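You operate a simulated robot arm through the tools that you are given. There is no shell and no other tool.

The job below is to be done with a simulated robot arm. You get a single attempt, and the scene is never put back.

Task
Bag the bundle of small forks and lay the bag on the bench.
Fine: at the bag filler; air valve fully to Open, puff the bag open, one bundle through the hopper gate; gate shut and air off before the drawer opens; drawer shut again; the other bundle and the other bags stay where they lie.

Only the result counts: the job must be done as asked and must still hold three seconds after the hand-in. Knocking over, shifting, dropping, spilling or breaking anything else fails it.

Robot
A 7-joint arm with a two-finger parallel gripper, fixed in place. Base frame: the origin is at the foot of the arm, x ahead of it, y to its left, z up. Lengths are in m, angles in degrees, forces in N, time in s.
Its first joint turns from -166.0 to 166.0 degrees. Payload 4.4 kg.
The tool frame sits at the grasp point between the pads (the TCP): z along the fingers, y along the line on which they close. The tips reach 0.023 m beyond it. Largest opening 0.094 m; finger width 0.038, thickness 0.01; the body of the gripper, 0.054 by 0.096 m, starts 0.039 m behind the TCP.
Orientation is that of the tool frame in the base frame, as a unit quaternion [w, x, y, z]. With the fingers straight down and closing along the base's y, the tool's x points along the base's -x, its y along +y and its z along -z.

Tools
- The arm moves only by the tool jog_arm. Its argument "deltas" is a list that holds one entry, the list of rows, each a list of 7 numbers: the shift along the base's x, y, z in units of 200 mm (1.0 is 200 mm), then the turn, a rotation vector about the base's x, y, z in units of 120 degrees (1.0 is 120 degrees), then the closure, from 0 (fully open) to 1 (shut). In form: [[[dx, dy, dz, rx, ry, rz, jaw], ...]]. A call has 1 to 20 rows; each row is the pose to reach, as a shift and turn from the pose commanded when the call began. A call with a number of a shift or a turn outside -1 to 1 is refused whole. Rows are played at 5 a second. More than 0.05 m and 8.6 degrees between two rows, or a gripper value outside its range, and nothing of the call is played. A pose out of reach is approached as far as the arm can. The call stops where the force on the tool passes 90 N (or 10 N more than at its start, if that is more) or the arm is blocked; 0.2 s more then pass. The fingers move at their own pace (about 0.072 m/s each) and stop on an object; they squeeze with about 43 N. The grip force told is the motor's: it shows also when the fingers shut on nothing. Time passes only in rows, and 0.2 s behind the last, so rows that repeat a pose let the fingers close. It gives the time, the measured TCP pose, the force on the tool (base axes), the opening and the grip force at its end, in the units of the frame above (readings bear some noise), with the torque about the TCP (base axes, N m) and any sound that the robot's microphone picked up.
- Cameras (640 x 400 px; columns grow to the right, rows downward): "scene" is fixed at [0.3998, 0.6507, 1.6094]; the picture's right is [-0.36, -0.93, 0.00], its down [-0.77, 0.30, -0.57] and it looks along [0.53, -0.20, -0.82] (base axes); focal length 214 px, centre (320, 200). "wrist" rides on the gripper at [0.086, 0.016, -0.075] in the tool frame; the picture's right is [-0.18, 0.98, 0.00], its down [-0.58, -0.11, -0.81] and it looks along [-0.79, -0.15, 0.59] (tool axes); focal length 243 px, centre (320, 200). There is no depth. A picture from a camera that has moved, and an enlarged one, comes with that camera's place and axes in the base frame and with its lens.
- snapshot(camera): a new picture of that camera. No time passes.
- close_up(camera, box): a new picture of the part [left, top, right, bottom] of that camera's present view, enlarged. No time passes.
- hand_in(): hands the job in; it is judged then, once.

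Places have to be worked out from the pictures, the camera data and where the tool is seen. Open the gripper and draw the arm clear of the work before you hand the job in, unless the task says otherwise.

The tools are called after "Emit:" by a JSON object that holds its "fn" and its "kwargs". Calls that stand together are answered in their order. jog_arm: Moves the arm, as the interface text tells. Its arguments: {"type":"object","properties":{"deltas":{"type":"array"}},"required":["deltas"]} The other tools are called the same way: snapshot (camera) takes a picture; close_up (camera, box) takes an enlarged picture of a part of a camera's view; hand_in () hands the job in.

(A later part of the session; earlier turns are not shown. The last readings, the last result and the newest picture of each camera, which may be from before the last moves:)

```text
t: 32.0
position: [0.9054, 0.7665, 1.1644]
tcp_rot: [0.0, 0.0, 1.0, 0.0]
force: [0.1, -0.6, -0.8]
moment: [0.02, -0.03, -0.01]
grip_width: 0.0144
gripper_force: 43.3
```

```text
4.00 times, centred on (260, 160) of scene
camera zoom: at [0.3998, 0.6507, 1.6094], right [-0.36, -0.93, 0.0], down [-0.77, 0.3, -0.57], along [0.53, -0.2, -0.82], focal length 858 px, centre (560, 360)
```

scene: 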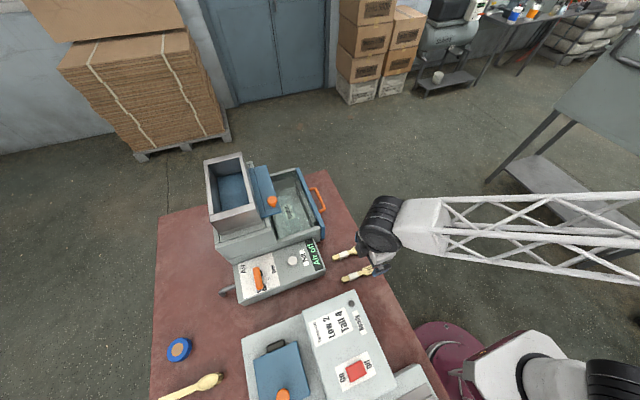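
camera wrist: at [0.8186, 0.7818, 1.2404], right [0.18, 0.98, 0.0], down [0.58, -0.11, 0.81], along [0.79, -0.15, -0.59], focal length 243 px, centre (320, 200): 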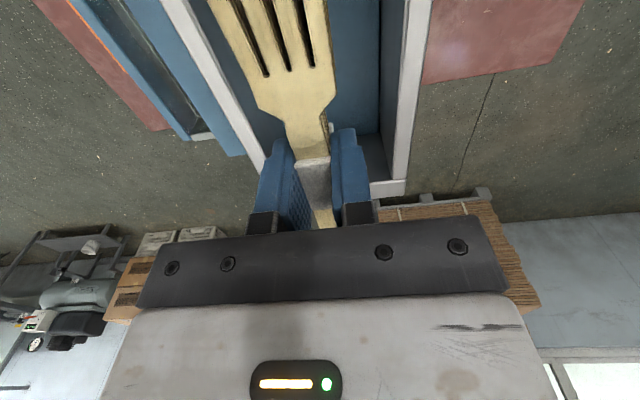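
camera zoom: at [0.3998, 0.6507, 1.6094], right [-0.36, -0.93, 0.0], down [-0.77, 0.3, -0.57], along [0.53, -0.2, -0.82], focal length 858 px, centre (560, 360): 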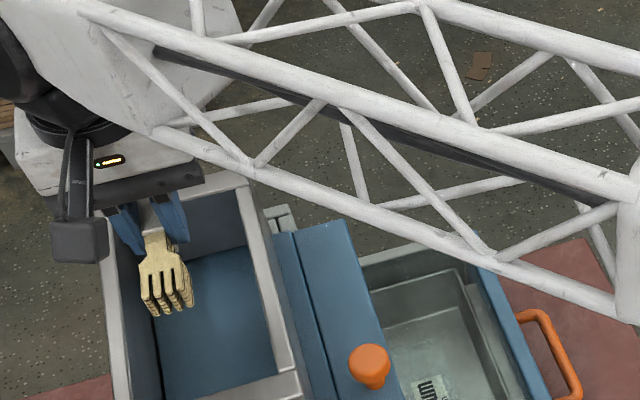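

The tines are at about (0.831, 0.770), so the bundle is centred over the hopper opening. I lower it inside to TCP z≈1.07.

Emit:
{"fn": "jog_arm", "kwargs": {"deltas": [[[0, 0, -0.1, 0, 0, 0, 1], [0, 0, -0.2, 0, 0, 0, 1], [0, 0, -0.3, 0, 0, 0, 1], [0, 0, -0.4, 0, 0, 0, 1], [0, 0, -0.46, 0, 0, 0, 1], [0, 0, -0.46, 0, 0, 0, 1]]]}}

Emit:
{"fn": "snapshot", "kwargs": {"camera": "wrist"}}

Emit:
{"fn": "close_up", "kwargs": {"camera": "scene", "box": [180, 130, 340, 230]}}

```text
t: 33.4
position: [0.9046, 0.7669, 1.0716]
tcp_rot: [0.0, 0.0, 1.0, 0.001]
force: [-0.4, -0.4, -0.3]
moment: [0.01, -0.02, 0.01]
grip_width: 0.0143
gripper_force: 43.1
```

```text
taken
camera wrist: at [0.8176, 0.7819, 1.1475], right [0.18, 0.98, 0.0], down [0.58, -0.11, 0.81], along [0.79, -0.15, -0.59], focal length 243 px, centre (320, 200)
```

wrist: 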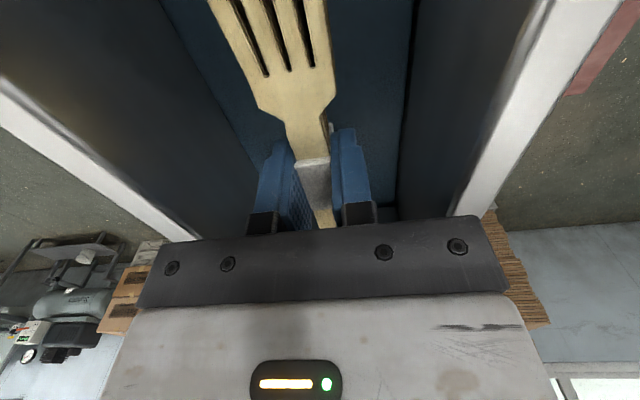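

```text
4.00 times, centred on (260, 180) of scene
camera zoom: at [0.3998, 0.6507, 1.6094], right [-0.36, -0.93, 0.0], down [-0.77, 0.3, -0.57], along [0.53, -0.2, -0.82], focal length 858 px, centre (560, 280)
```

zoom: 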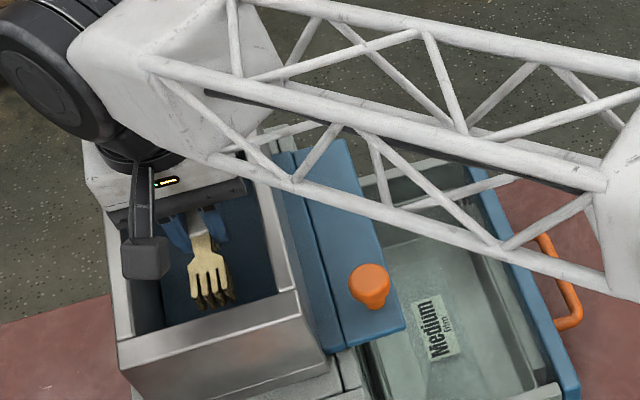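

The bundle is inside the hopper. I go 5 mm lower and open the fingers to about 5 cm, which stays clear of the walls.

Emit:
{"fn": "jog_arm", "kwargs": {"deltas": [[[0, 0, -0.012, 0, 0, 0, 1], [0, 0, -0.025, 0, 0, 0, 1], [0, 0, -0.025, 0, 0, 0, 1], [0, 0, -0.025, 0, 0, 0, 0.8], [0, 0, -0.025, 0, 0, 0, 0.6], [0, 0, -0.025, 0, 0, 0, 0.48], [0, 0, -0.025, 0, 0, 0, 0.48]]]}}

Emit:
{"fn": "snapshot", "kwargs": {"camera": "wrist"}}

Emit:
{"fn": "close_up", "kwargs": {"camera": "scene", "box": [180, 130, 340, 230]}}

```text
t: 35.0
position: [0.9043, 0.7652, 1.0668]
tcp_rot: [-0.001, 0.0, 1.0, -0.001]
force: [0.7, 0.5, -0.4]
moment: [0.03, 0.01, 0.01]
grip_width: 0.0487
gripper_force: 0.1
```

```text
taken
camera wrist: at [0.8174, 0.7815, 1.1429], right [0.18, 0.98, 0.0], down [0.58, -0.11, 0.81], along [0.79, -0.15, -0.59], focal length 243 px, centre (320, 200)
```

wrist: 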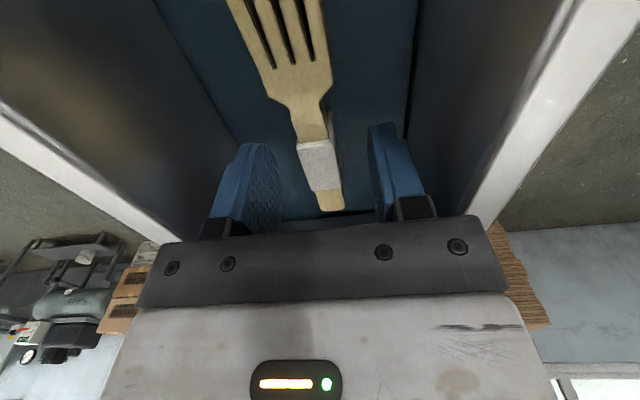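

```text
4.00 times, centred on (260, 180) of scene
camera zoom: at [0.3998, 0.6507, 1.6094], right [-0.36, -0.93, 0.0], down [-0.77, 0.3, -0.57], along [0.53, -0.2, -0.82], focal length 858 px, centre (560, 280)
```

zoom: 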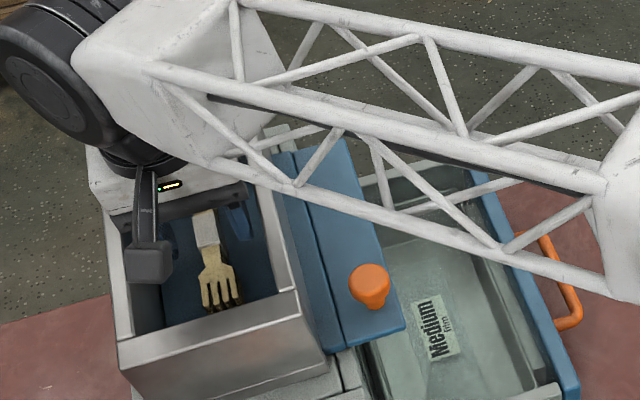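

The fork bundle lies on the closed gate. I lift out of the hopper and go back over the air valve.

Emit:
{"fn": "jog_arm", "kwargs": {"deltas": [[[0, 0, 0.15, 0, 0, 0, 0.48], [0, 0, 0.35, 0, 0, 0, 0.48], [0, 0, 0.55, 0, 0, 0, 0.48], [0, 0, 0.68, 0, 0, 0, 0.48], [-0.2, 0, 0.68, 0, 0, 0, 0.48], [-0.4, 0, 0.68, 0, 0, 0, 0.48], [-0.6, 0, 0.68, 0, 0, 0, 0.48], [-0.8, 0, 0.68, 0, 0, 0, 0.48], [-0.98, 0, 0.68, 0, 0, 0, 0.48]]]}}

Emit:
{"fn": "jog_arm", "kwargs": {"deltas": [[[-0.15, 0, -0.1, 0, 0, 0, 0.48], [-0.3, 0, -0.2, 0, 0, 0, 0.48], [-0.45, 0.0, -0.3, 0, 0, 0, 0.48], [-0.55, 0.02, -0.45, 0, 0, 0, 0.48], [-0.55, 0.02, -0.6, 0, 0, 0, 0.48], [-0.55, 0.02, -0.7, 0, 0, 0, 0.48], [-0.55, 0.02, -0.7, 0, 0, 0, 0.48]]]}}

Emit:
{"fn": "snapshot", "kwargs": {"camera": "wrist"}}

Emit:
{"fn": "snapshot", "kwargs": {"camera": "scene"}}

```text
t: 37.0
position: [0.7063, 0.7655, 1.2022]
tcp_rot: [0.0, 0.002, 1.0, 0.0]
force: [-0.1, 0.6, -0.2]
moment: [0.01, -0.01, -0.04]
grip_width: 0.049
gripper_force: 0.1
```

```text
t: 38.6
position: [0.5986, 0.7706, 1.0615]
tcp_rot: [0.0, 0.0, 1.0, -0.001]
force: [-0.8, 0.1, -0.4]
moment: [-0.02, -0.03, 0.0]
grip_width: 0.0491
gripper_force: 0.1
```

```text
taken
camera wrist: at [0.5103, 0.786, 1.1374], right [0.18, 0.98, 0.0], down [0.58, -0.11, 0.81], along [0.79, -0.15, -0.59], focal length 243 px, centre (320, 200)
```

wrist: 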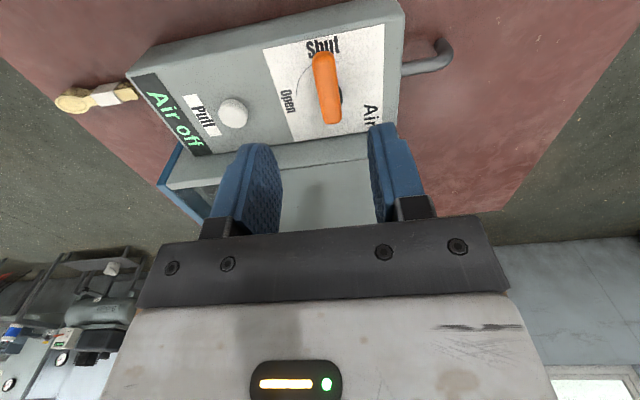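

```text
taken
```

scene: 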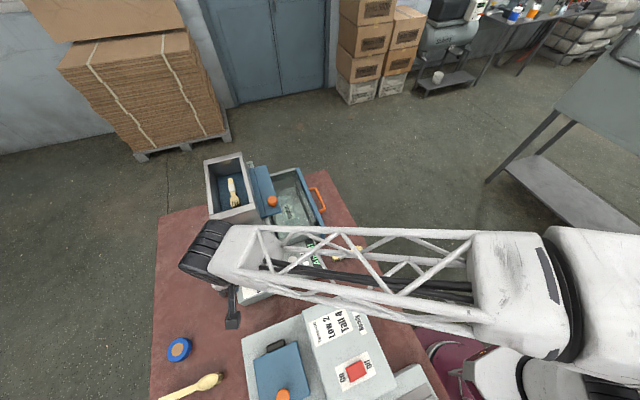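

Emit:
{"fn": "close_up", "kwargs": {"camera": "wrist", "box": [240, 0, 432, 120]}}

Emit:
{"fn": "close_up", "kwargs": {"camera": "wrist", "box": [120, 60, 440, 260]}}

```text
3.33 times, centred on (336, 60) of wrist
camera zoom: at [0.5103, 0.786, 1.1374], right [0.18, 0.98, 0.0], down [0.58, -0.11, 0.81], along [0.79, -0.15, -0.59], focal length 809 px, centre (267, 667)
```

zoom: 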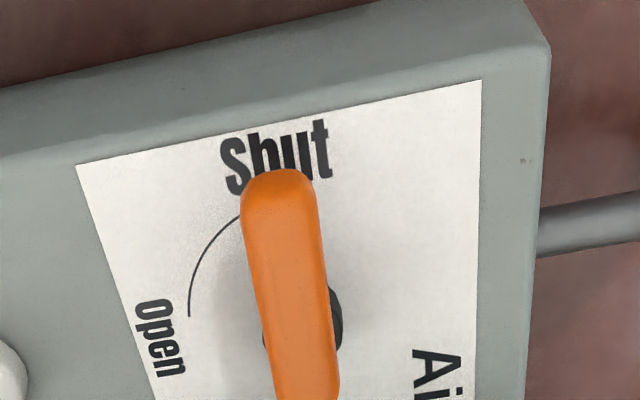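

```text
2.00 times, centred on (280, 160) of wrist
camera zoom: at [0.5103, 0.786, 1.1374], right [0.18, 0.98, 0.0], down [0.58, -0.11, 0.81], along [0.79, -0.15, -0.59], focal length 485 px, centre (400, 280)
```

zoom: 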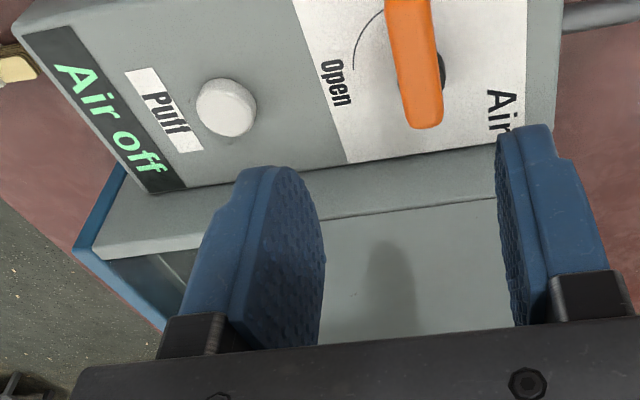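

Refined: valve pivot about (0.664, 0.770), lever end x≈0.609, bar top z≈0.90, Puff button top (0.664, 0.649, 0.876); the body behind the panel tops out near z≈0.92. I position the fingers to straddle the lever at (0.636, 0.770), stopping just above first.

Emit:
{"fn": "jog_arm", "kwargs": {"deltas": [[[0.09, 0, -0.1, 0, 0, 0, 0.48], [0.18, 0, -0.3, 0, 0, 0, 0.48], [0.187, 0, -0.5, 0, 0, 0, 0.48], [0.187, 0, -0.65, 0, 0, 0, 0.48], [0.187, 0, -0.65, 0, 0, 0, 0.48]]]}}

Emit:
{"fn": "snapshot", "kwargs": {"camera": "wrist"}}

Emit:
{"fn": "close_up", "kwargs": {"camera": "scene", "box": [200, 230, 330, 310]}}

```text
t: 39.8
position: [0.6347, 0.7688, 0.9293]
tcp_rot: [0.0, 0.0, 1.0, 0.0]
force: [-0.3, 0.0, 0.0]
moment: [0.03, 0.0, -0.01]
grip_width: 0.0488
gripper_force: 0.0
```

```text
taken
camera wrist: at [0.5478, 0.7845, 1.0061], right [0.18, 0.98, 0.0], down [0.58, -0.11, 0.81], along [0.79, -0.15, -0.59], focal length 243 px, centre (320, 200)
```

wrist: 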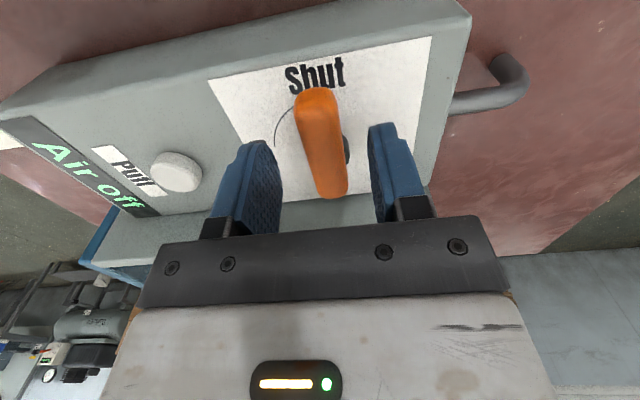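

```text
4.92 times, centred on (265, 270) of scene
camera zoom: at [0.3998, 0.6507, 1.6094], right [-0.36, -0.93, 0.0], down [-0.77, 0.3, -0.57], along [0.53, -0.2, -0.82], focal length 1056 px, centre (591, -145)
```

zoom: 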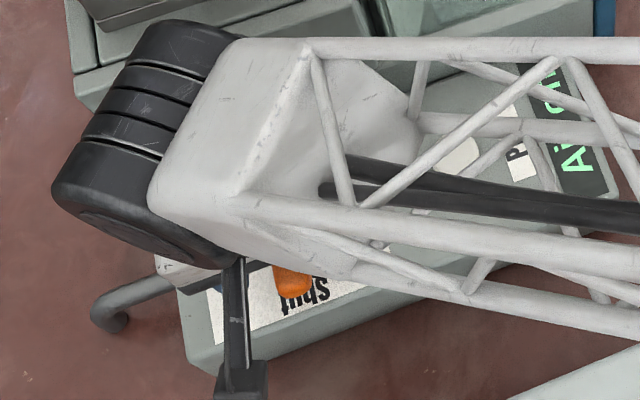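

The lever is centred between the fingers. I lower to z≈0.897 and narrow the opening to about 34 mm.

Emit:
{"fn": "jog_arm", "kwargs": {"deltas": [[[0, 0, -0.05, 0, 0, 0, 0.48], [0, 0, -0.1, 0, 0, 0, 0.48], [0, 0, -0.15, 0, 0, 0, 0.48], [0, 0, -0.16, 0, 0, 0, 0.55], [0, 0, -0.16, 0, 0, 0, 0.64], [0, 0, -0.16, 0, 0, 0, 0.64]]]}}

Emit:
{"fn": "snapshot", "kwargs": {"camera": "wrist"}}

```text
t: 41.2
position: [0.6353, 0.7693, 0.9005]
tcp_rot: [0.001, 0.0, 1.0, 0.001]
force: [-0.1, 0.3, 0.3]
moment: [0.02, 0.0, -0.03]
grip_width: 0.0339
gripper_force: 0.0
```

```text
taken
camera wrist: at [0.5484, 0.785, 0.9774], right [0.18, 0.98, 0.0], down [0.58, -0.11, 0.81], along [0.79, -0.15, -0.59], focal length 243 px, centre (320, 200)
```

wrist: 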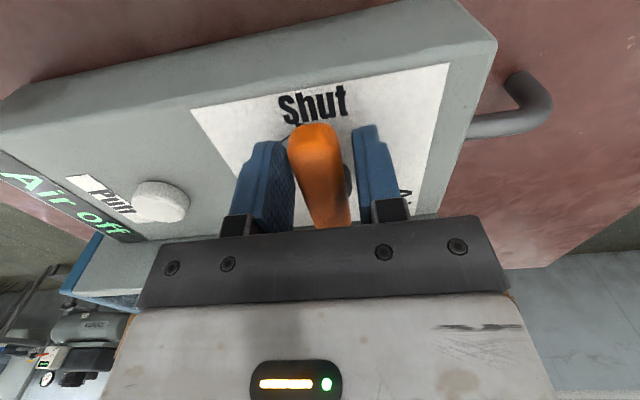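

The lever sits loosely between the fingers. I drop 3 mm and swing along the arc about the pivot for the first 40°, watching the forces.

Emit:
{"fn": "jog_arm", "kwargs": {"deltas": [[[0, 0, -0.015, 0, 0, 0, 0.64], [0.0014, -0.02, -0.015, 0, 0, 0.0667, 0.64], [0.0056, -0.0396, -0.015, 0, 0, 0.1333, 0.64], [0.0124, -0.0584, -0.015, 0, 0, 0.2, 0.64], [0.0218, -0.076, -0.015, 0, 0, 0.2667, 0.64], [0.0336, -0.0922, -0.015, 0, 0, 0.3333, 0.64], [0.0336, -0.0922, -0.015, 0, 0, 0.3333, 0.64]]]}}

Emit:
{"fn": "snapshot", "kwargs": {"camera": "wrist"}}

```text
t: 42.8
position: [0.6418, 0.7512, 0.899]
tcp_rot: [-0.001, -0.342, 0.94, 0.0]
force: [0.5, 0.0, 0.5]
moment: [-0.02, -0.05, -0.01]
grip_width: 0.0338
gripper_force: 0.1
```

```text
taken
camera wrist: at [0.5649, 0.7078, 0.9747], right [-0.49, 0.87, 0.0], down [0.52, 0.29, 0.81], along [0.7, 0.4, -0.59], focal length 243 px, centre (320, 200)
```

wrist: 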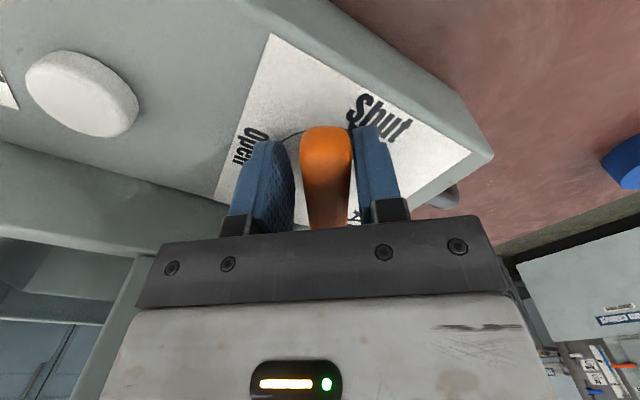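

The lever follows with almost no force. I continue the swing to about 94°.

Emit:
{"fn": "jog_arm", "kwargs": {"deltas": [[[0.0139, -0.0144, 0, 0, 0, 0.0667, 0.64], [0.0297, -0.0268, 0, 0, 0, 0.1333, 0.64], [0.047, -0.0368, 0, 0, 0, 0.2, 0.64], [0.0656, -0.0443, 0, 0, 0, 0.2667, 0.64], [0.085, -0.0491, 0, 0, 0, 0.3333, 0.64], [0.1049, -0.0512, 0, 0, 0, 0.4, 0.64], [0.1199, -0.051, 0, 0, 0, 0.45, 0.64], [0.1199, -0.051, 0, 0, 0, 0.45, 0.64]]]}}

Emit:
{"fn": "snapshot", "kwargs": {"camera": "wrist"}}

Emit:
{"fn": "close_up", "kwargs": {"camera": "scene", "box": [220, 230, 350, 310]}}

```text
t: 44.6
position: [0.6668, 0.7414, 0.8983]
tcp_rot: [0.001, 0.731, -0.682, -0.001]
force: [-0.7, -0.4, 0.2]
moment: [0.0, 0.01, 0.02]
grip_width: 0.034
gripper_force: 0.2
```

```text
taken
camera wrist: at [0.6557, 0.6539, 0.9739], right [-0.99, 0.11, 0.0], down [0.07, 0.59, 0.81], along [0.09, 0.8, -0.59], focal length 243 px, centre (320, 200)
```

wrist: 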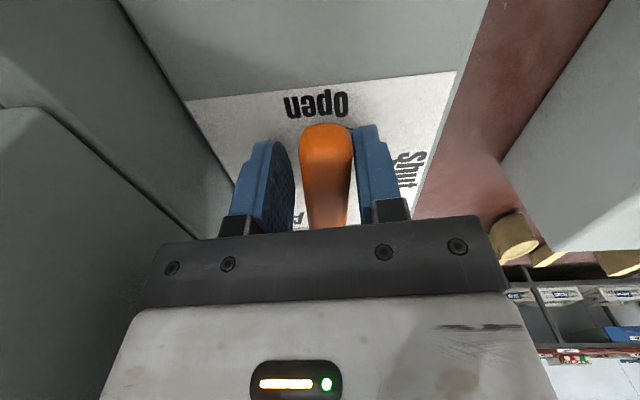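

```text
4.92 times, centred on (285, 270) of scene
camera zoom: at [0.3998, 0.6507, 1.6094], right [-0.36, -0.93, 0.0], down [-0.77, 0.3, -0.57], along [0.53, -0.2, -0.82], focal length 1056 px, centre (492, -145)
```

zoom: 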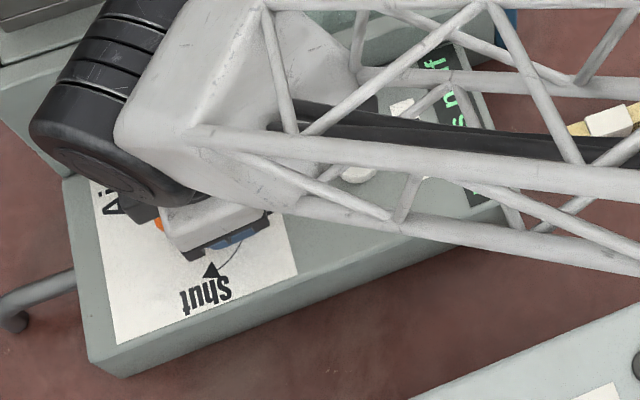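

The lever has come to the Open label and the display changed; I push a few degrees further to find the end stop.

Emit:
{"fn": "jog_arm", "kwargs": {"deltas": [[[0.0075, 0.0005, 0, 0, 0, 0.025, 0.64], [0.015, 0.002, 0, 0, 0, 0.05, 0.64], [0.015, 0.002, 0, 0, 0, 0.05, 0.64]]]}}

Emit:
{"fn": "snapshot", "kwargs": {"camera": "wrist"}}

Emit:
{"fn": "close_up", "kwargs": {"camera": "scene", "box": [290, 230, 340, 280]}}

```text
t: 45.4
position: [0.6678, 0.7429, 0.898]
tcp_rot: [0.0, 0.766, -0.643, 0.0]
force: [-3.8, 1.5, 0.5]
moment: [-0.03, 0.0, -0.11]
grip_width: 0.0353
gripper_force: 1.9
```

```text
taken
camera wrist: at [0.6673, 0.6534, 0.9739], right [-1.0, 0.01, 0.0], down [0.01, 0.59, 0.81], along [0.01, 0.81, -0.59], focal length 243 px, centre (320, 200)
```

wrist: 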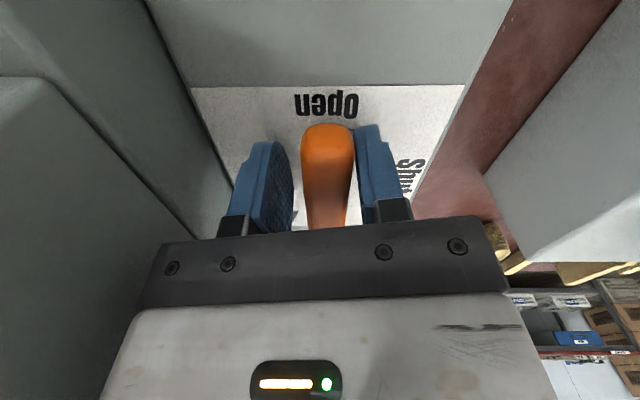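

```text
8.00 times, centred on (315, 255) of scene
camera zoom: at [0.3998, 0.6507, 1.6094], right [-0.36, -0.93, 0.0], down [-0.77, 0.3, -0.57], along [0.53, -0.2, -0.82], focal length 1716 px, centre (360, -240)
```

zoom: 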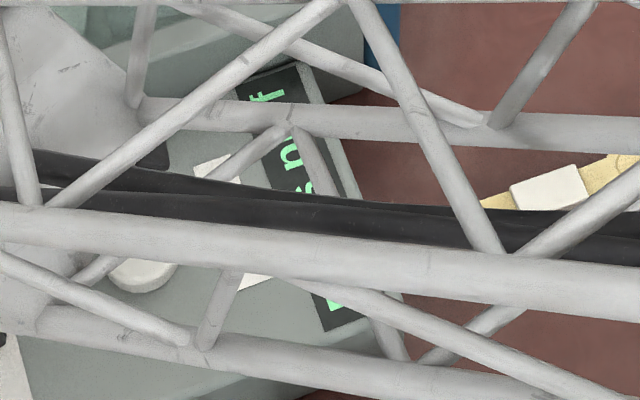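

A slight reaction of −3.8 N appears; I push 5° more to confirm that this is the end stop.

Emit:
{"fn": "jog_arm", "kwargs": {"deltas": [[[0.01, 0.003, 0, 0, 0, 0.04, 0.64], [0.01, 0.003, 0, 0, 0, 0.04, 0.64]]]}}

Emit:
{"fn": "snapshot", "kwargs": {"camera": "wrist"}}

```text
t: 46.0
position: [0.6698, 0.7442, 0.8982]
tcp_rot: [-0.001, 0.792, -0.61, 0.0]
force: [-18.9, 7.5, 0.8]
moment: [-0.03, 0.0, -0.55]
grip_width: 0.0413
gripper_force: 8.3
```

```text
taken
camera wrist: at [0.6762, 0.6551, 0.9738], right [-1.0, -0.07, 0.0], down [-0.04, 0.59, 0.81], along [-0.06, 0.8, -0.59], focal length 243 px, centre (320, 200)
```

wrist: 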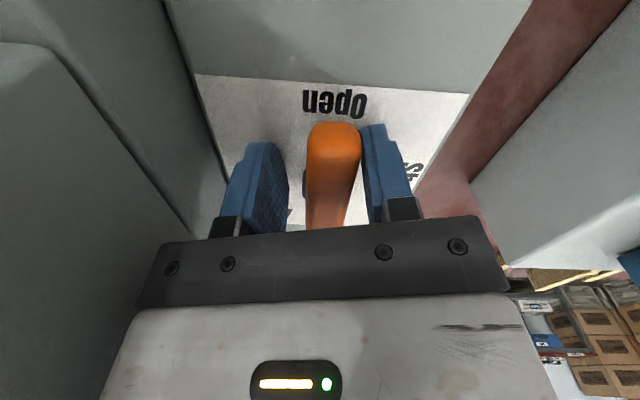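

The stop is clear at 19 N, so the valve is fully Open. I relax back within the slack and lift off.

Emit:
{"fn": "jog_arm", "kwargs": {"deltas": [[[-0.01, -0.003, 0, 0, 0, -0.04, 0.6], [-0.018, -0.004, 0, 0, 0, -0.075, 0.5], [-0.018, -0.004, 0.05, 0, 0, -0.075, 0.48], [-0.018, -0.004, 0.2, 0, 0, -0.075, 0.48], [-0.018, -0.004, 0.4, 0, 0, -0.075, 0.48], [-0.018, -0.004, 0.6, 0, 0, -0.075, 0.48], [-0.018, -0.004, 0.75, 0, 0, -0.075, 0.48]]]}}

Emit:
{"fn": "snapshot", "kwargs": {"camera": "wrist"}}

Emit:
{"fn": "close_up", "kwargs": {"camera": "scene", "box": [220, 220, 350, 310]}}

```text
t: 47.6
position: [0.6684, 0.7408, 1.0482]
tcp_rot: [0.001, 0.742, -0.671, -0.001]
force: [0.5, -0.6, -0.3]
moment: [-0.02, 0.03, 0.0]
grip_width: 0.049
gripper_force: 0.0
```

```text
taken
camera wrist: at [0.6615, 0.6532, 1.1232], right [-1.0, 0.08, 0.0], down [0.05, 0.59, 0.81], along [0.07, 0.8, -0.59], focal length 243 px, centre (320, 200)
```

wrist: 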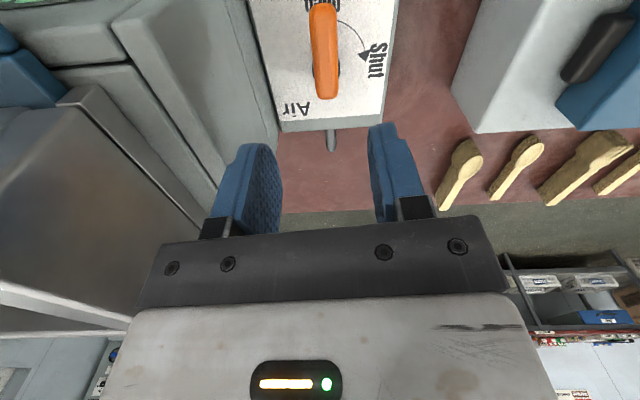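

```text
4.44 times, centred on (285, 265) of scene
camera zoom: at [0.3998, 0.6507, 1.6094], right [-0.36, -0.93, 0.0], down [-0.77, 0.3, -0.57], along [0.53, -0.2, -0.82], focal length 953 px, centre (476, -89)
```

zoom: 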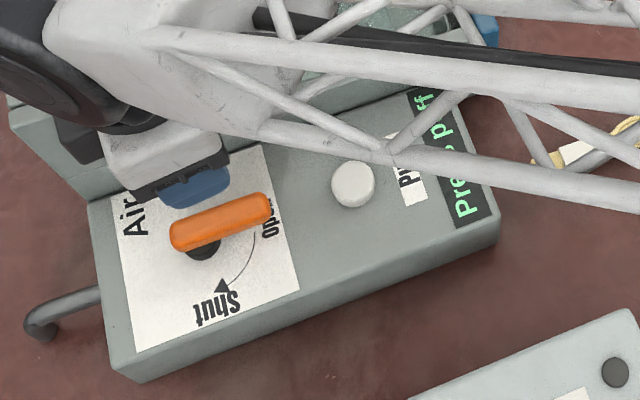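

The display now reads "Press puff" and the lever points to Open. I close the fingers and go over the Puff button.

Emit:
{"fn": "jog_arm", "kwargs": {"deltas": [[[-0.005, -0.115, 0, 0, 0, 0, 0.7], [-0.01, -0.23, 0, 0, 0, 0, 1], [-0.018, -0.345, -0.1, 0, 0, 0, 1], [-0.022, -0.459, -0.25, 0, 0, 0, 1], [-0.022, -0.459, -0.4, 0, 0, 0, 1], [-0.022, -0.459, -0.58, 0, 0, 0, 1], [-0.022, -0.459, -0.58, 0, 0, 0, 1]]]}}

Emit:
{"fn": "snapshot", "kwargs": {"camera": "wrist"}}

Emit:
{"fn": "close_up", "kwargs": {"camera": "scene", "box": [220, 220, 350, 310]}}

```text
t: 49.2
position: [0.6632, 0.6496, 0.9337]
tcp_rot: [-0.001, 0.742, -0.67, 0.0]
force: [0.2, 0.6, -0.1]
moment: [0.01, 0.02, 0.0]
grip_width: 0.0001
gripper_force: 42.3
```

```text
taken
camera wrist: at [0.6553, 0.5622, 1.0091], right [-1.0, 0.08, 0.0], down [0.05, 0.59, 0.81], along [0.07, 0.8, -0.59], focal length 243 px, centre (320, 200)
```

wrist: 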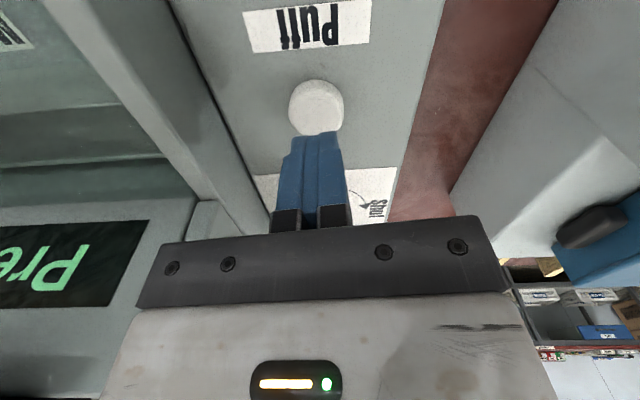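

```text
4.44 times, centred on (285, 265) of scene
camera zoom: at [0.3998, 0.6507, 1.6094], right [-0.36, -0.93, 0.0], down [-0.77, 0.3, -0.57], along [0.53, -0.2, -0.82], focal length 953 px, centre (476, -89)
```

zoom: 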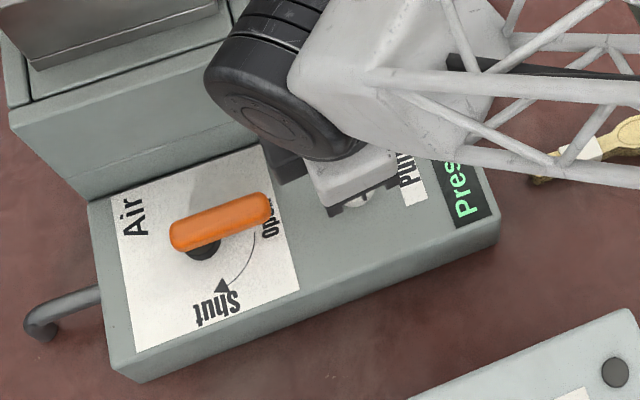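

The button computes to (0.664, 0.646, 0.876), directly under the closed tips. I press down gently in small steps.

Emit:
{"fn": "jog_arm", "kwargs": {"deltas": [[[0, -0.01, -0.07, 0, 0, 0, 1], [0, -0.015, -0.14, 0, 0, 0, 1], [0, -0.015, -0.16, 0, 0, 0, 1], [0, -0.015, -0.17, 0, 0, 0, 1], [0, -0.015, -0.18, 0, 0, 0, 1], [0, -0.015, -0.18, 0, 0, 0, 1]]]}}

Emit:
{"fn": "close_up", "kwargs": {"camera": "wrist", "box": [220, 60, 420, 185]}}

```text
t: 50.6
position: [0.6632, 0.6474, 0.8987]
tcp_rot: [-0.001, 0.742, -0.671, 0.0]
force: [-2.7, -3.3, 24.6]
moment: [-0.01, 0.03, 0.01]
grip_width: 0.0
gripper_force: 42.6
heard: click
```

```text
3.20 times, centred on (320, 122) of wrist
camera zoom: at [0.6552, 0.5589, 0.974], right [-1.0, 0.08, 0.0], down [0.05, 0.59, 0.81], along [0.07, 0.8, -0.59], focal length 776 px, centre (320, 448)
```

zoom: 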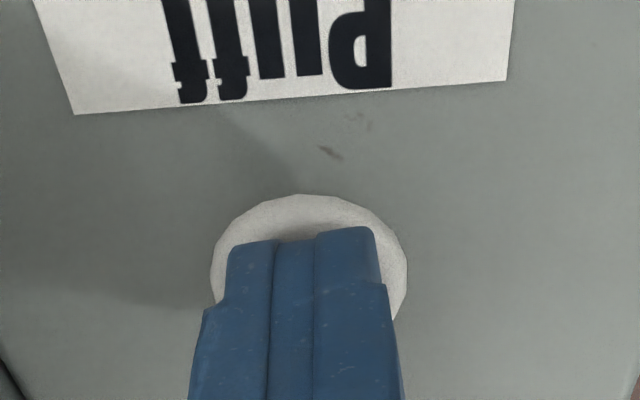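

Clicked at 24.6 N. I release the button, rise and look at the display.

Emit:
{"fn": "jog_arm", "kwargs": {"deltas": [[[0, 0, 0.05, 0, 0, 0, 1], [0, 0, 0.2, 0, 0, 0, 1], [0, 0, 0.4, 0, 0, 0, 1], [0, 0, 0.6, 0, 0, 0, 1], [0, 0, 0.75, 0, 0, 0, 1], [0, 0, 0.75, 0, 0, 0, 1]]]}}

Emit:
{"fn": "snapshot", "kwargs": {"camera": "wrist"}}

Emit:
{"fn": "close_up", "kwargs": {"camera": "scene", "box": [200, 140, 360, 280]}}

```text
t: 52.0
position: [0.6617, 0.6457, 1.0472]
tcp_rot: [0.0, 0.742, -0.67, 0.0]
force: [-0.3, -0.7, -0.1]
moment: [0.0, 0.02, -0.01]
grip_width: 0.0002
gripper_force: 42.7
```

```text
taken
camera wrist: at [0.6538, 0.5573, 1.1232], right [-1.0, 0.08, 0.0], down [0.05, 0.59, 0.81], along [0.07, 0.8, -0.59], focal length 243 px, centre (320, 200)
```

wrist: 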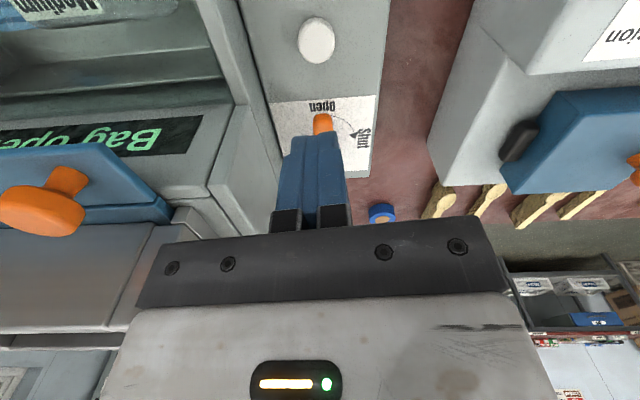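

```text
2.86 times, centred on (280, 210) of scene
camera zoom: at [0.3998, 0.6507, 1.6094], right [-0.36, -0.93, 0.0], down [-0.77, 0.3, -0.57], along [0.53, -0.2, -0.82], focal length 613 px, centre (434, 171)
```

zoom: 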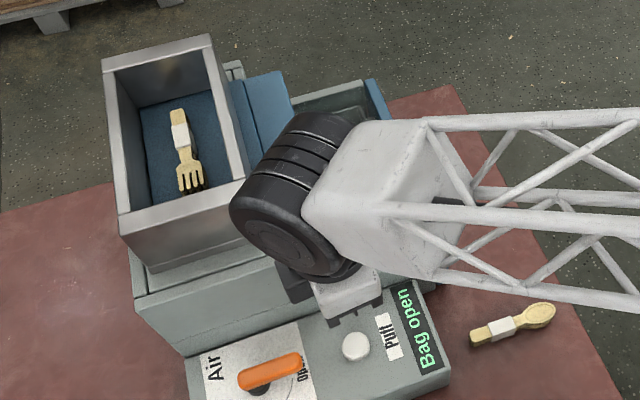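

"Bag open" is shown. The gate knob is at about (0.812, 0.654, 1.048) on a plate at z≈1.02; I go up and over it with the fingers closing along x, clear of the hopper wall.

Emit:
{"fn": "jog_arm", "kwargs": {"deltas": [[[0, 0, 0.2, 0, 0, -0.016, 0.7], [0, 0, 0.4, 0, 0, -0.032, 0.35], [0.15, 0.01, 0.5, 0, 0, -0.048, 0.35], [0.35, 0.02, 0.5, 0, 0, -0.048, 0.35], [0.55, 0.03, 0.5, 0, 0, -0.048, 0.35], [0.75, 0.037, 0.5, 0, 0, -0.048, 0.35], [0.75, 0.037, 0.4, 0, 0, -0.048, 0.35], [0.75, 0.037, 0.3, 0, 0, -0.048, 0.35], [0.75, 0.037, 0.3, 0, 0, -0.048, 0.35]]]}}

Emit:
{"fn": "snapshot", "kwargs": {"camera": "wrist"}}

Emit:
{"fn": "close_up", "kwargs": {"camera": "scene", "box": [200, 140, 360, 240]}}

```text
t: 54.0
position: [0.8113, 0.6537, 1.1052]
tcp_rot: [0.0, -0.707, 0.707, 0.0]
force: [-0.7, -0.8, -0.4]
moment: [-0.03, -0.01, -0.03]
grip_width: 0.0612
gripper_force: 0.1
```

```text
taken
camera wrist: at [0.7959, 0.5676, 1.1822], right [-0.98, 0.18, 0.0], down [0.11, 0.58, 0.81], along [0.15, 0.79, -0.59], focal length 243 px, centre (320, 200)
```

wrist: 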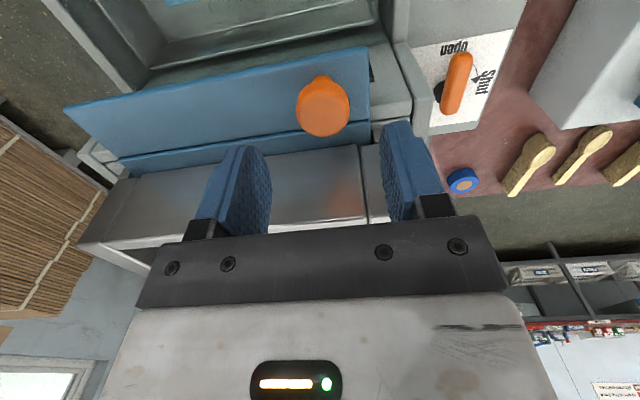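

```text
4.00 times, centred on (280, 190) of scene
camera zoom: at [0.3998, 0.6507, 1.6094], right [-0.36, -0.93, 0.0], down [-0.77, 0.3, -0.57], along [0.53, -0.2, -0.82], focal length 858 px, centre (480, 240)
```

zoom: 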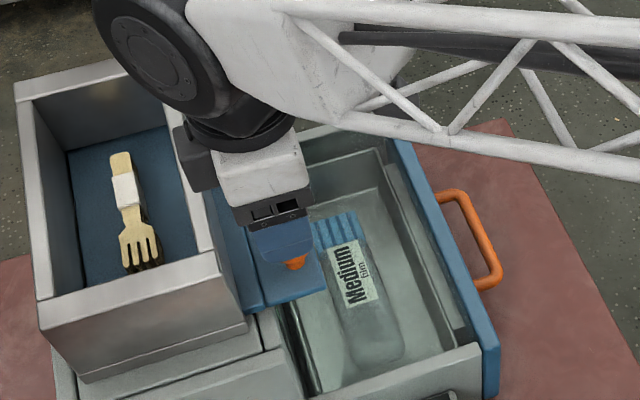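

The bag has puffed out with its mouth band raised. The knob head computes to about (0.81, 0.65); I lower around it to z≈1.05.

Emit:
{"fn": "jog_arm", "kwargs": {"deltas": [[[-0.005, -0.01, -0.1, 0, 0, 0, 0.35], [-0.005, -0.01, -0.18, 0, 0, 0, 0.35], [-0.005, -0.01, -0.25, 0, 0, 0, 0.35], [-0.005, -0.01, -0.275, 0, 0, 0, 0.35], [-0.005, -0.01, -0.275, 0, 0, 0, 0.35]]]}}

Emit:
{"fn": "snapshot", "kwargs": {"camera": "wrist"}}

```text
t: 55.2
position: [0.8113, 0.6512, 1.052]
tcp_rot: [0.0, -0.707, 0.707, 0.0]
force: [0.1, -0.4, 0.2]
moment: [-0.01, -0.01, -0.01]
grip_width: 0.0612
gripper_force: 0.2
```

```text
taken
camera wrist: at [0.7946, 0.5651, 1.1269], right [-0.98, 0.18, 0.0], down [0.11, 0.58, 0.81], along [0.15, 0.79, -0.59], focal length 243 px, centre (320, 200)
```

wrist: 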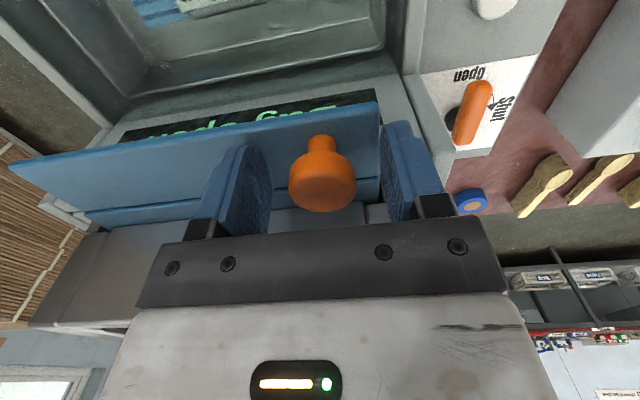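

The knob head is exactly at the TCP. I close on it.

Emit:
{"fn": "jog_arm", "kwargs": {"deltas": [[[0, 0, -0.01, 0, 0, 0, 0.5], [0, 0, -0.01, 0, 0, 0, 0.8], [0, 0, -0.01, 0, 0, 0, 1], [0, 0, -0.01, 0, 0, 0, 1]]]}}

Emit:
{"fn": "jog_arm", "kwargs": {"deltas": [[[0, -0.03, 0, 0, 0, 0, 1], [0, -0.08, 0, 0, 0, 0, 1], [0, -0.13, 0, 0, 0, 0, 1], [0, -0.13, 0, 0, 0, 0, 1]]]}}

Emit:
{"fn": "snapshot", "kwargs": {"camera": "wrist"}}

Emit:
{"fn": "close_up", "kwargs": {"camera": "scene", "box": [200, 140, 360, 240]}}

```text
t: 56.2
position: [0.8105, 0.6537, 1.0495]
tcp_rot: [0.001, 0.707, -0.707, -0.001]
force: [-45.0, -6.6, 1.3]
moment: [-0.24, 0.14, 0.05]
grip_width: 0.0313
gripper_force: 44.6
```

```text
t: 57.2
position: [0.8097, 0.627, 1.0513]
tcp_rot: [0.0, -0.707, 0.707, 0.0]
force: [-48.0, 0.8, -0.9]
moment: [0.5, 0.01, 0.03]
grip_width: 0.0312
gripper_force: 44.8
```

```text
taken
camera wrist: at [0.7939, 0.5398, 1.1251], right [-0.98, 0.18, 0.0], down [0.11, 0.58, 0.81], along [0.15, 0.79, -0.59], focal length 243 px, centre (320, 200)
```

wrist: 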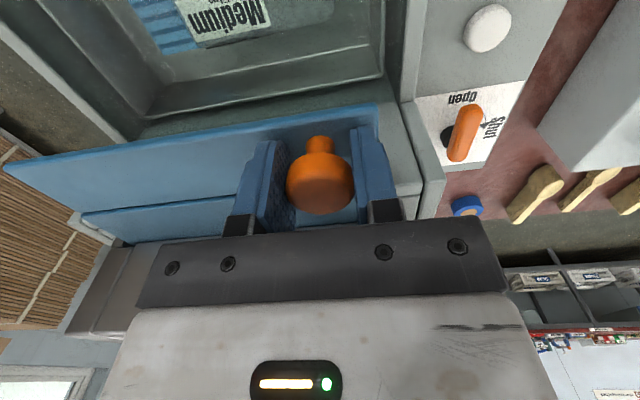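

```text
4.00 times, centred on (280, 190) of scene
camera zoom: at [0.3998, 0.6507, 1.6094], right [-0.36, -0.93, 0.0], down [-0.77, 0.3, -0.57], along [0.53, -0.2, -0.82], focal length 858 px, centre (480, 240)
```

zoom: 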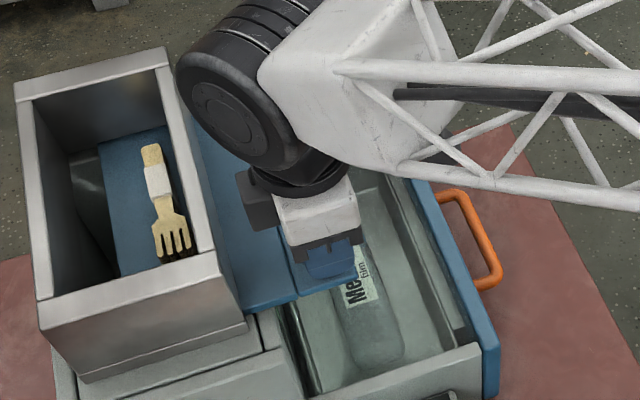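

The gate slides with the knob; a side force of −48 N in x shows I'm slightly off-centre, so I ease 2 mm towards −x and keep pulling.

Emit:
{"fn": "jog_arm", "kwargs": {"deltas": [[[-0.01, -0.05, 0, 0, 0, 0, 1], [-0.01, -0.1, 0, 0, 0, 0, 1], [-0.01, -0.15, 0, 0, 0, 0, 1], [-0.01, -0.2, 0, 0, 0, 0, 1], [-0.01, -0.25, 0, 0, 0, 0, 1], [-0.01, -0.25, 0, 0, 0, 0, 1]]]}}

Emit:
{"fn": "close_up", "kwargs": {"camera": "scene", "box": [200, 140, 360, 240]}}

```text
t: 58.6
position: [0.8109, 0.5769, 1.0503]
tcp_rot: [0.0, 0.707, -0.707, 0.0]
force: [-5.2, 0.6, -9.0]
moment: [0.27, -0.02, -0.03]
grip_width: 0.0311
gripper_force: 45.5
```

```text
4.00 times, centred on (280, 190) of scene
camera zoom: at [0.3998, 0.6507, 1.6094], right [-0.36, -0.93, 0.0], down [-0.77, 0.3, -0.57], along [0.53, -0.2, -0.82], focal length 858 px, centre (480, 240)
```

zoom: 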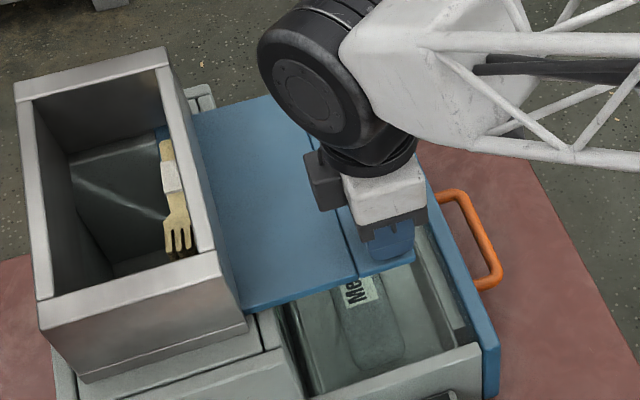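

The sloping chute below is visible and the fork is against the hopper's near wall. I keep pulling to clear the gate fully.

Emit:
{"fn": "jog_arm", "kwargs": {"deltas": [[[0, -0.04, 0, 0, 0, 0, 1], [0, -0.08, 0, 0, 0, 0, 1], [0, -0.11, 0, 0, 0, 0, 1], [0, -0.14, 0, 0, 0, 0, 1], [0, -0.14, 0, 0, 0, 0, 1]]]}}

Emit:
{"fn": "close_up", "kwargs": {"camera": "scene", "box": [200, 140, 360, 240]}}

Emit:
{"fn": "snapshot", "kwargs": {"camera": "wrist"}}

```text
t: 59.8
position: [0.8095, 0.5476, 1.0501]
tcp_rot: [0.001, -0.707, 0.707, 0.0]
force: [4.9, 1.5, -4.3]
moment: [-0.2, 0.04, -0.01]
grip_width: 0.0315
gripper_force: 45.1
```

```text
4.00 times, centred on (280, 190) of scene
camera zoom: at [0.3998, 0.6507, 1.6094], right [-0.36, -0.93, 0.0], down [-0.77, 0.3, -0.57], along [0.53, -0.2, -0.82], focal length 858 px, centre (480, 240)
```

zoom: 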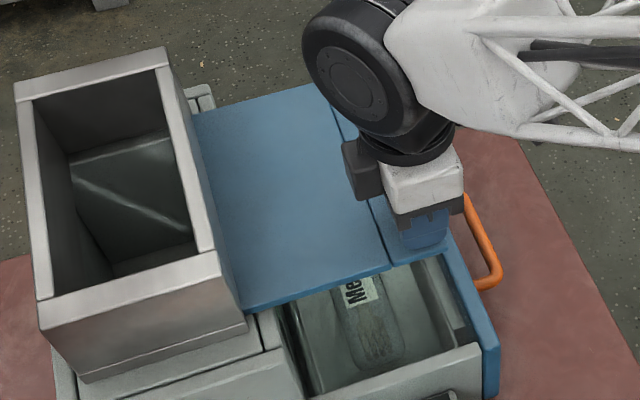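

```text
taken
camera wrist: at [0.7936, 0.4616, 1.1252], right [-0.98, 0.18, 0.0], down [0.11, 0.58, 0.81], along [0.15, 0.79, -0.59], focal length 243 px, centre (320, 200)
```

wrist: 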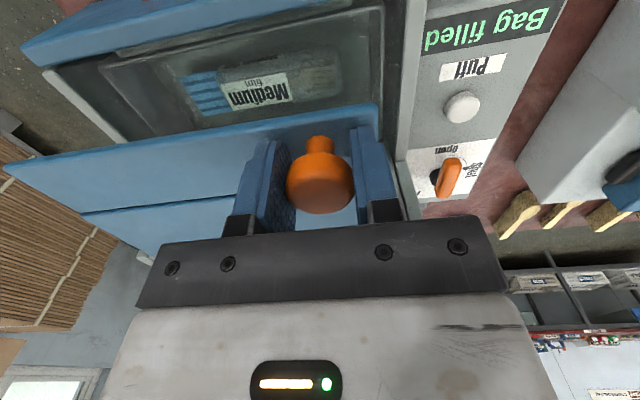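

"Bag filled", and the fork shows inside the bag. I push the gate back shut along the same line.

Emit:
{"fn": "jog_arm", "kwargs": {"deltas": [[[0, 0.06, 0, 0, 0, 0, 1], [0, 0.14, 0, 0, 0, 0, 1], [0, 0.22, 0, 0, 0, 0, 1], [0, 0.3, 0, 0, 0, 0, 1], [0, 0.38, 0, 0, 0, 0, 1], [0, 0.46, 0, 0, 0, 0, 1], [0, 0.5, 0, 0, 0, 0, 1], [0, 0.52, 0, 0, 0, 0, 1], [0, 0.525, 0, 0, 0, 0, 1], [0, 0.525, 0, 0, 0, 0, 1]]]}}

Emit:
{"fn": "close_up", "kwargs": {"camera": "scene", "box": [200, 140, 360, 240]}}

Emit:
{"fn": "snapshot", "kwargs": {"camera": "wrist"}}

```text
t: 62.0
position: [0.8101, 0.6525, 1.0498]
tcp_rot: [0.0, -0.707, 0.707, 0.0]
force: [6.8, -13.3, 4.7]
moment: [-0.12, 0.04, -0.09]
grip_width: 0.0315
gripper_force: 45.2
```

```text
4.00 times, centred on (280, 190) of scene
camera zoom: at [0.3998, 0.6507, 1.6094], right [-0.36, -0.93, 0.0], down [-0.77, 0.3, -0.57], along [0.53, -0.2, -0.82], focal length 858 px, centre (480, 240)
```

zoom: 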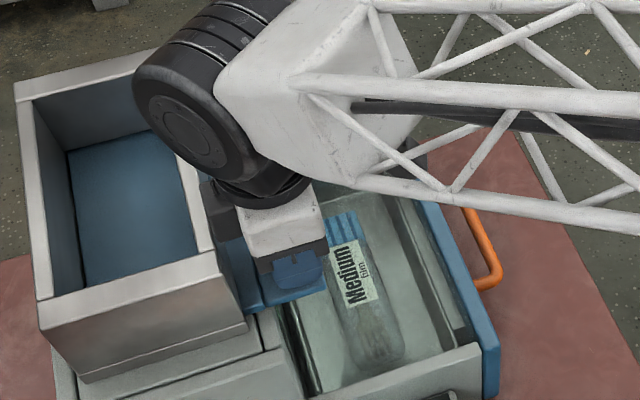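

```text
taken
camera wrist: at [0.7937, 0.5658, 1.1253], right [-0.98, 0.18, 0.0], down [0.11, 0.58, 0.81], along [0.15, 0.79, -0.59], focal length 243 px, centre (320, 200)
```

wrist: 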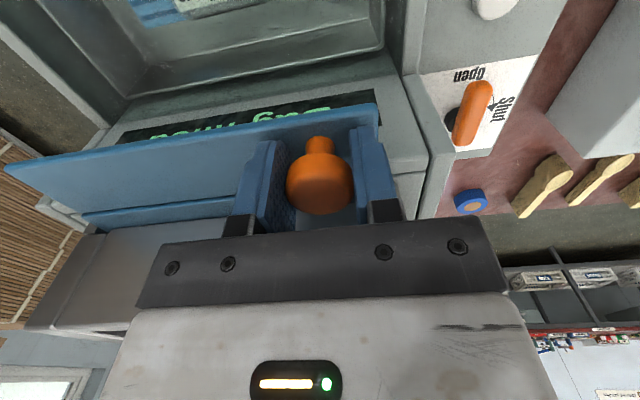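

The gate is against its stop (−13 N) and the hopper floor is closed. I release the knob, rise and return over the valve lever.

Emit:
{"fn": "jog_arm", "kwargs": {"deltas": [[[0, 0, 0, 0, 0, 0, 0.7], [0, 0, 0, 0, 0, 0, 0.4], [0, 0, 0, 0, 0, 0, 0.35], [0, 0, 0.2, 0, 0, 0, 0.35], [0, 0, 0.4, 0, 0, 0, 0.4], [0, 0, 0.55, 0, 0, 0, 0.48], [-0.2, 0.1, 0.55, 0, 0, 0, 0.48], [-0.4, 0.22, 0.55, 0, 0, 0, 0.48], [-0.58, 0.34, 0.5, 0, 0, 0, 0.48], [-0.715, 0.4475, 0.4, 0, 0, 0, 0.48], [-0.715, 0.4475, 0.2, 0, 0, 0, 0.48], [-0.715, 0.4475, 0.0, 0, 0, 0, 0.48], [-0.715, 0.4475, 0.0, 0, 0, 0, 0.48]]]}}

Emit:
{"fn": "snapshot", "kwargs": {"camera": "wrist"}}

Emit:
{"fn": "close_up", "kwargs": {"camera": "scene", "box": [200, 140, 360, 240]}}

```text
t: 64.8
position: [0.6678, 0.7458, 1.049]
tcp_rot: [0.0, 0.707, -0.707, 0.0]
force: [0.8, 0.6, 0.2]
moment: [-0.03, 0.04, -0.04]
grip_width: 0.049
gripper_force: 0.0
```

```text
taken
camera wrist: at [0.6499, 0.6571, 1.1247], right [-0.98, 0.18, 0.0], down [0.11, 0.58, 0.81], along [0.15, 0.79, -0.59], focal length 243 px, centre (320, 200)
```

wrist: 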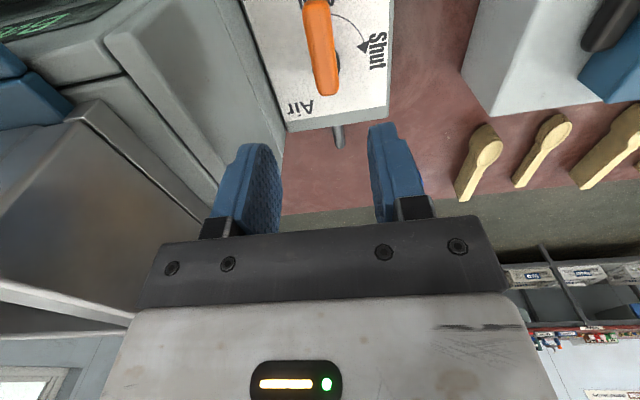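

```text
4.00 times, centred on (280, 190) of scene
camera zoom: at [0.3998, 0.6507, 1.6094], right [-0.36, -0.93, 0.0], down [-0.77, 0.3, -0.57], along [0.53, -0.2, -0.82], focal length 858 px, centre (480, 240)
```

zoom: 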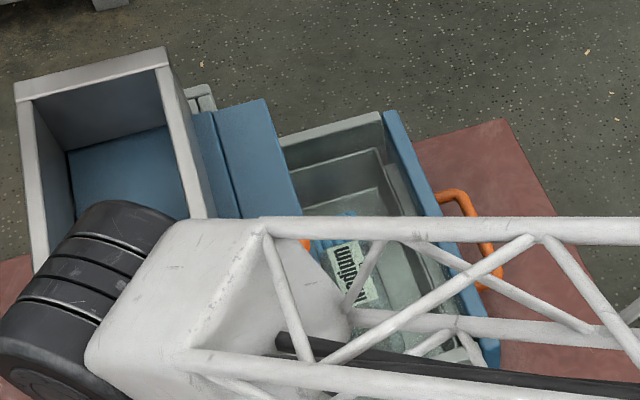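

The gate looks shut. The lever lies at x≈0.6665 under the TCP; I lower around it and narrow the fingers.

Emit:
{"fn": "jog_arm", "kwargs": {"deltas": [[[0, 0, -0.2, 0, 0, 0, 0.48], [0, 0, -0.4, 0, 0, 0, 0.48], [0, 0, -0.55, 0, 0, 0, 0.48], [0, 0, -0.65, 0, 0, 0, 0.48], [0, 0, -0.7, 0, 0, 0, 0.48], [0, 0, -0.755, 0, 0, 0, 0.48], [0, 0, -0.755, 0, 0, 0, 0.56], [0, 0, -0.755, 0, 0, 0, 0.64], [0, 0, -0.755, 0, 0, 0, 0.64]]]}}

Emit:
{"fn": "snapshot", "kwargs": {"camera": "wrist"}}

```text
t: 66.8
position: [0.6663, 0.7426, 0.8982]
tcp_rot: [0.0, -0.707, 0.707, 0.0]
force: [0.6, -0.2, 0.8]
moment: [-0.01, 0.0, 0.02]
grip_width: 0.0338
gripper_force: 0.0
```

```text
taken
camera wrist: at [0.6504, 0.6562, 0.974], right [-0.98, 0.18, 0.0], down [0.11, 0.58, 0.81], along [0.15, 0.79, -0.59], focal length 243 px, centre (320, 200)
```

wrist: 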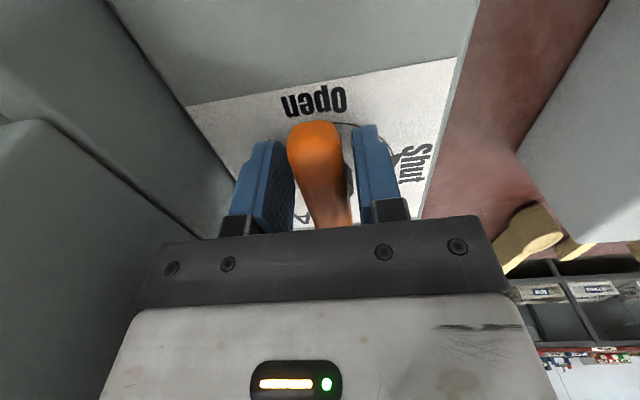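

The lever is between the fingers. I swing it back clockwise along the arc to Shut.

Emit:
{"fn": "jog_arm", "kwargs": {"deltas": [[[-0.0191, 0.0013, 0, 0, 0, -0.0667, 0.64], [-0.0379, 0.0053, 0, 0, 0, -0.1333, 0.64], [-0.0559, 0.0119, 0, 0, 0, -0.2, 0.64], [-0.0729, 0.0209, 0, 0, 0, -0.2667, 0.64], [-0.0884, 0.0322, 0, 0, 0, -0.3333, 0.64], [-0.1022, 0.0455, 0, 0, 0, -0.4, 0.64], [-0.114, 0.0606, 0, 0, 0, -0.4667, 0.64], [-0.1236, 0.0772, 0, 0, 0, -0.5333, 0.64], [-0.1308, 0.095, 0, 0, 0, -0.6, 0.64], [-0.1354, 0.1136, 0, 0, 0, -0.6667, 0.64], [-0.1374, 0.1327, 0, 0, 0, -0.7333, 0.64], [-0.1367, 0.1519, 0, 0, 0, -0.8, 0.64], [-0.1367, 0.1519, 0, 0, 0, -0.8, 0.64]]]}}

Emit:
{"fn": "snapshot", "kwargs": {"camera": "wrist"}}

```text
t: 69.6
position: [0.6396, 0.773, 0.8978]
tcp_rot: [0.0, 0.053, 0.999, 0.0]
force: [0.7, 0.5, 0.3]
moment: [0.02, -0.02, 0.01]
grip_width: 0.0339
gripper_force: 0.1
```

```text
taken
camera wrist: at [0.5552, 0.798, 0.9742], right [0.29, 0.96, 0.0], down [0.57, -0.17, 0.81], along [0.77, -0.23, -0.59], focal length 243 px, centre (320, 200)
```

wrist: 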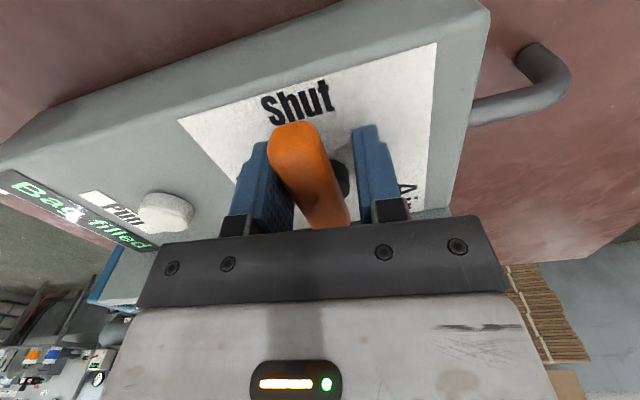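

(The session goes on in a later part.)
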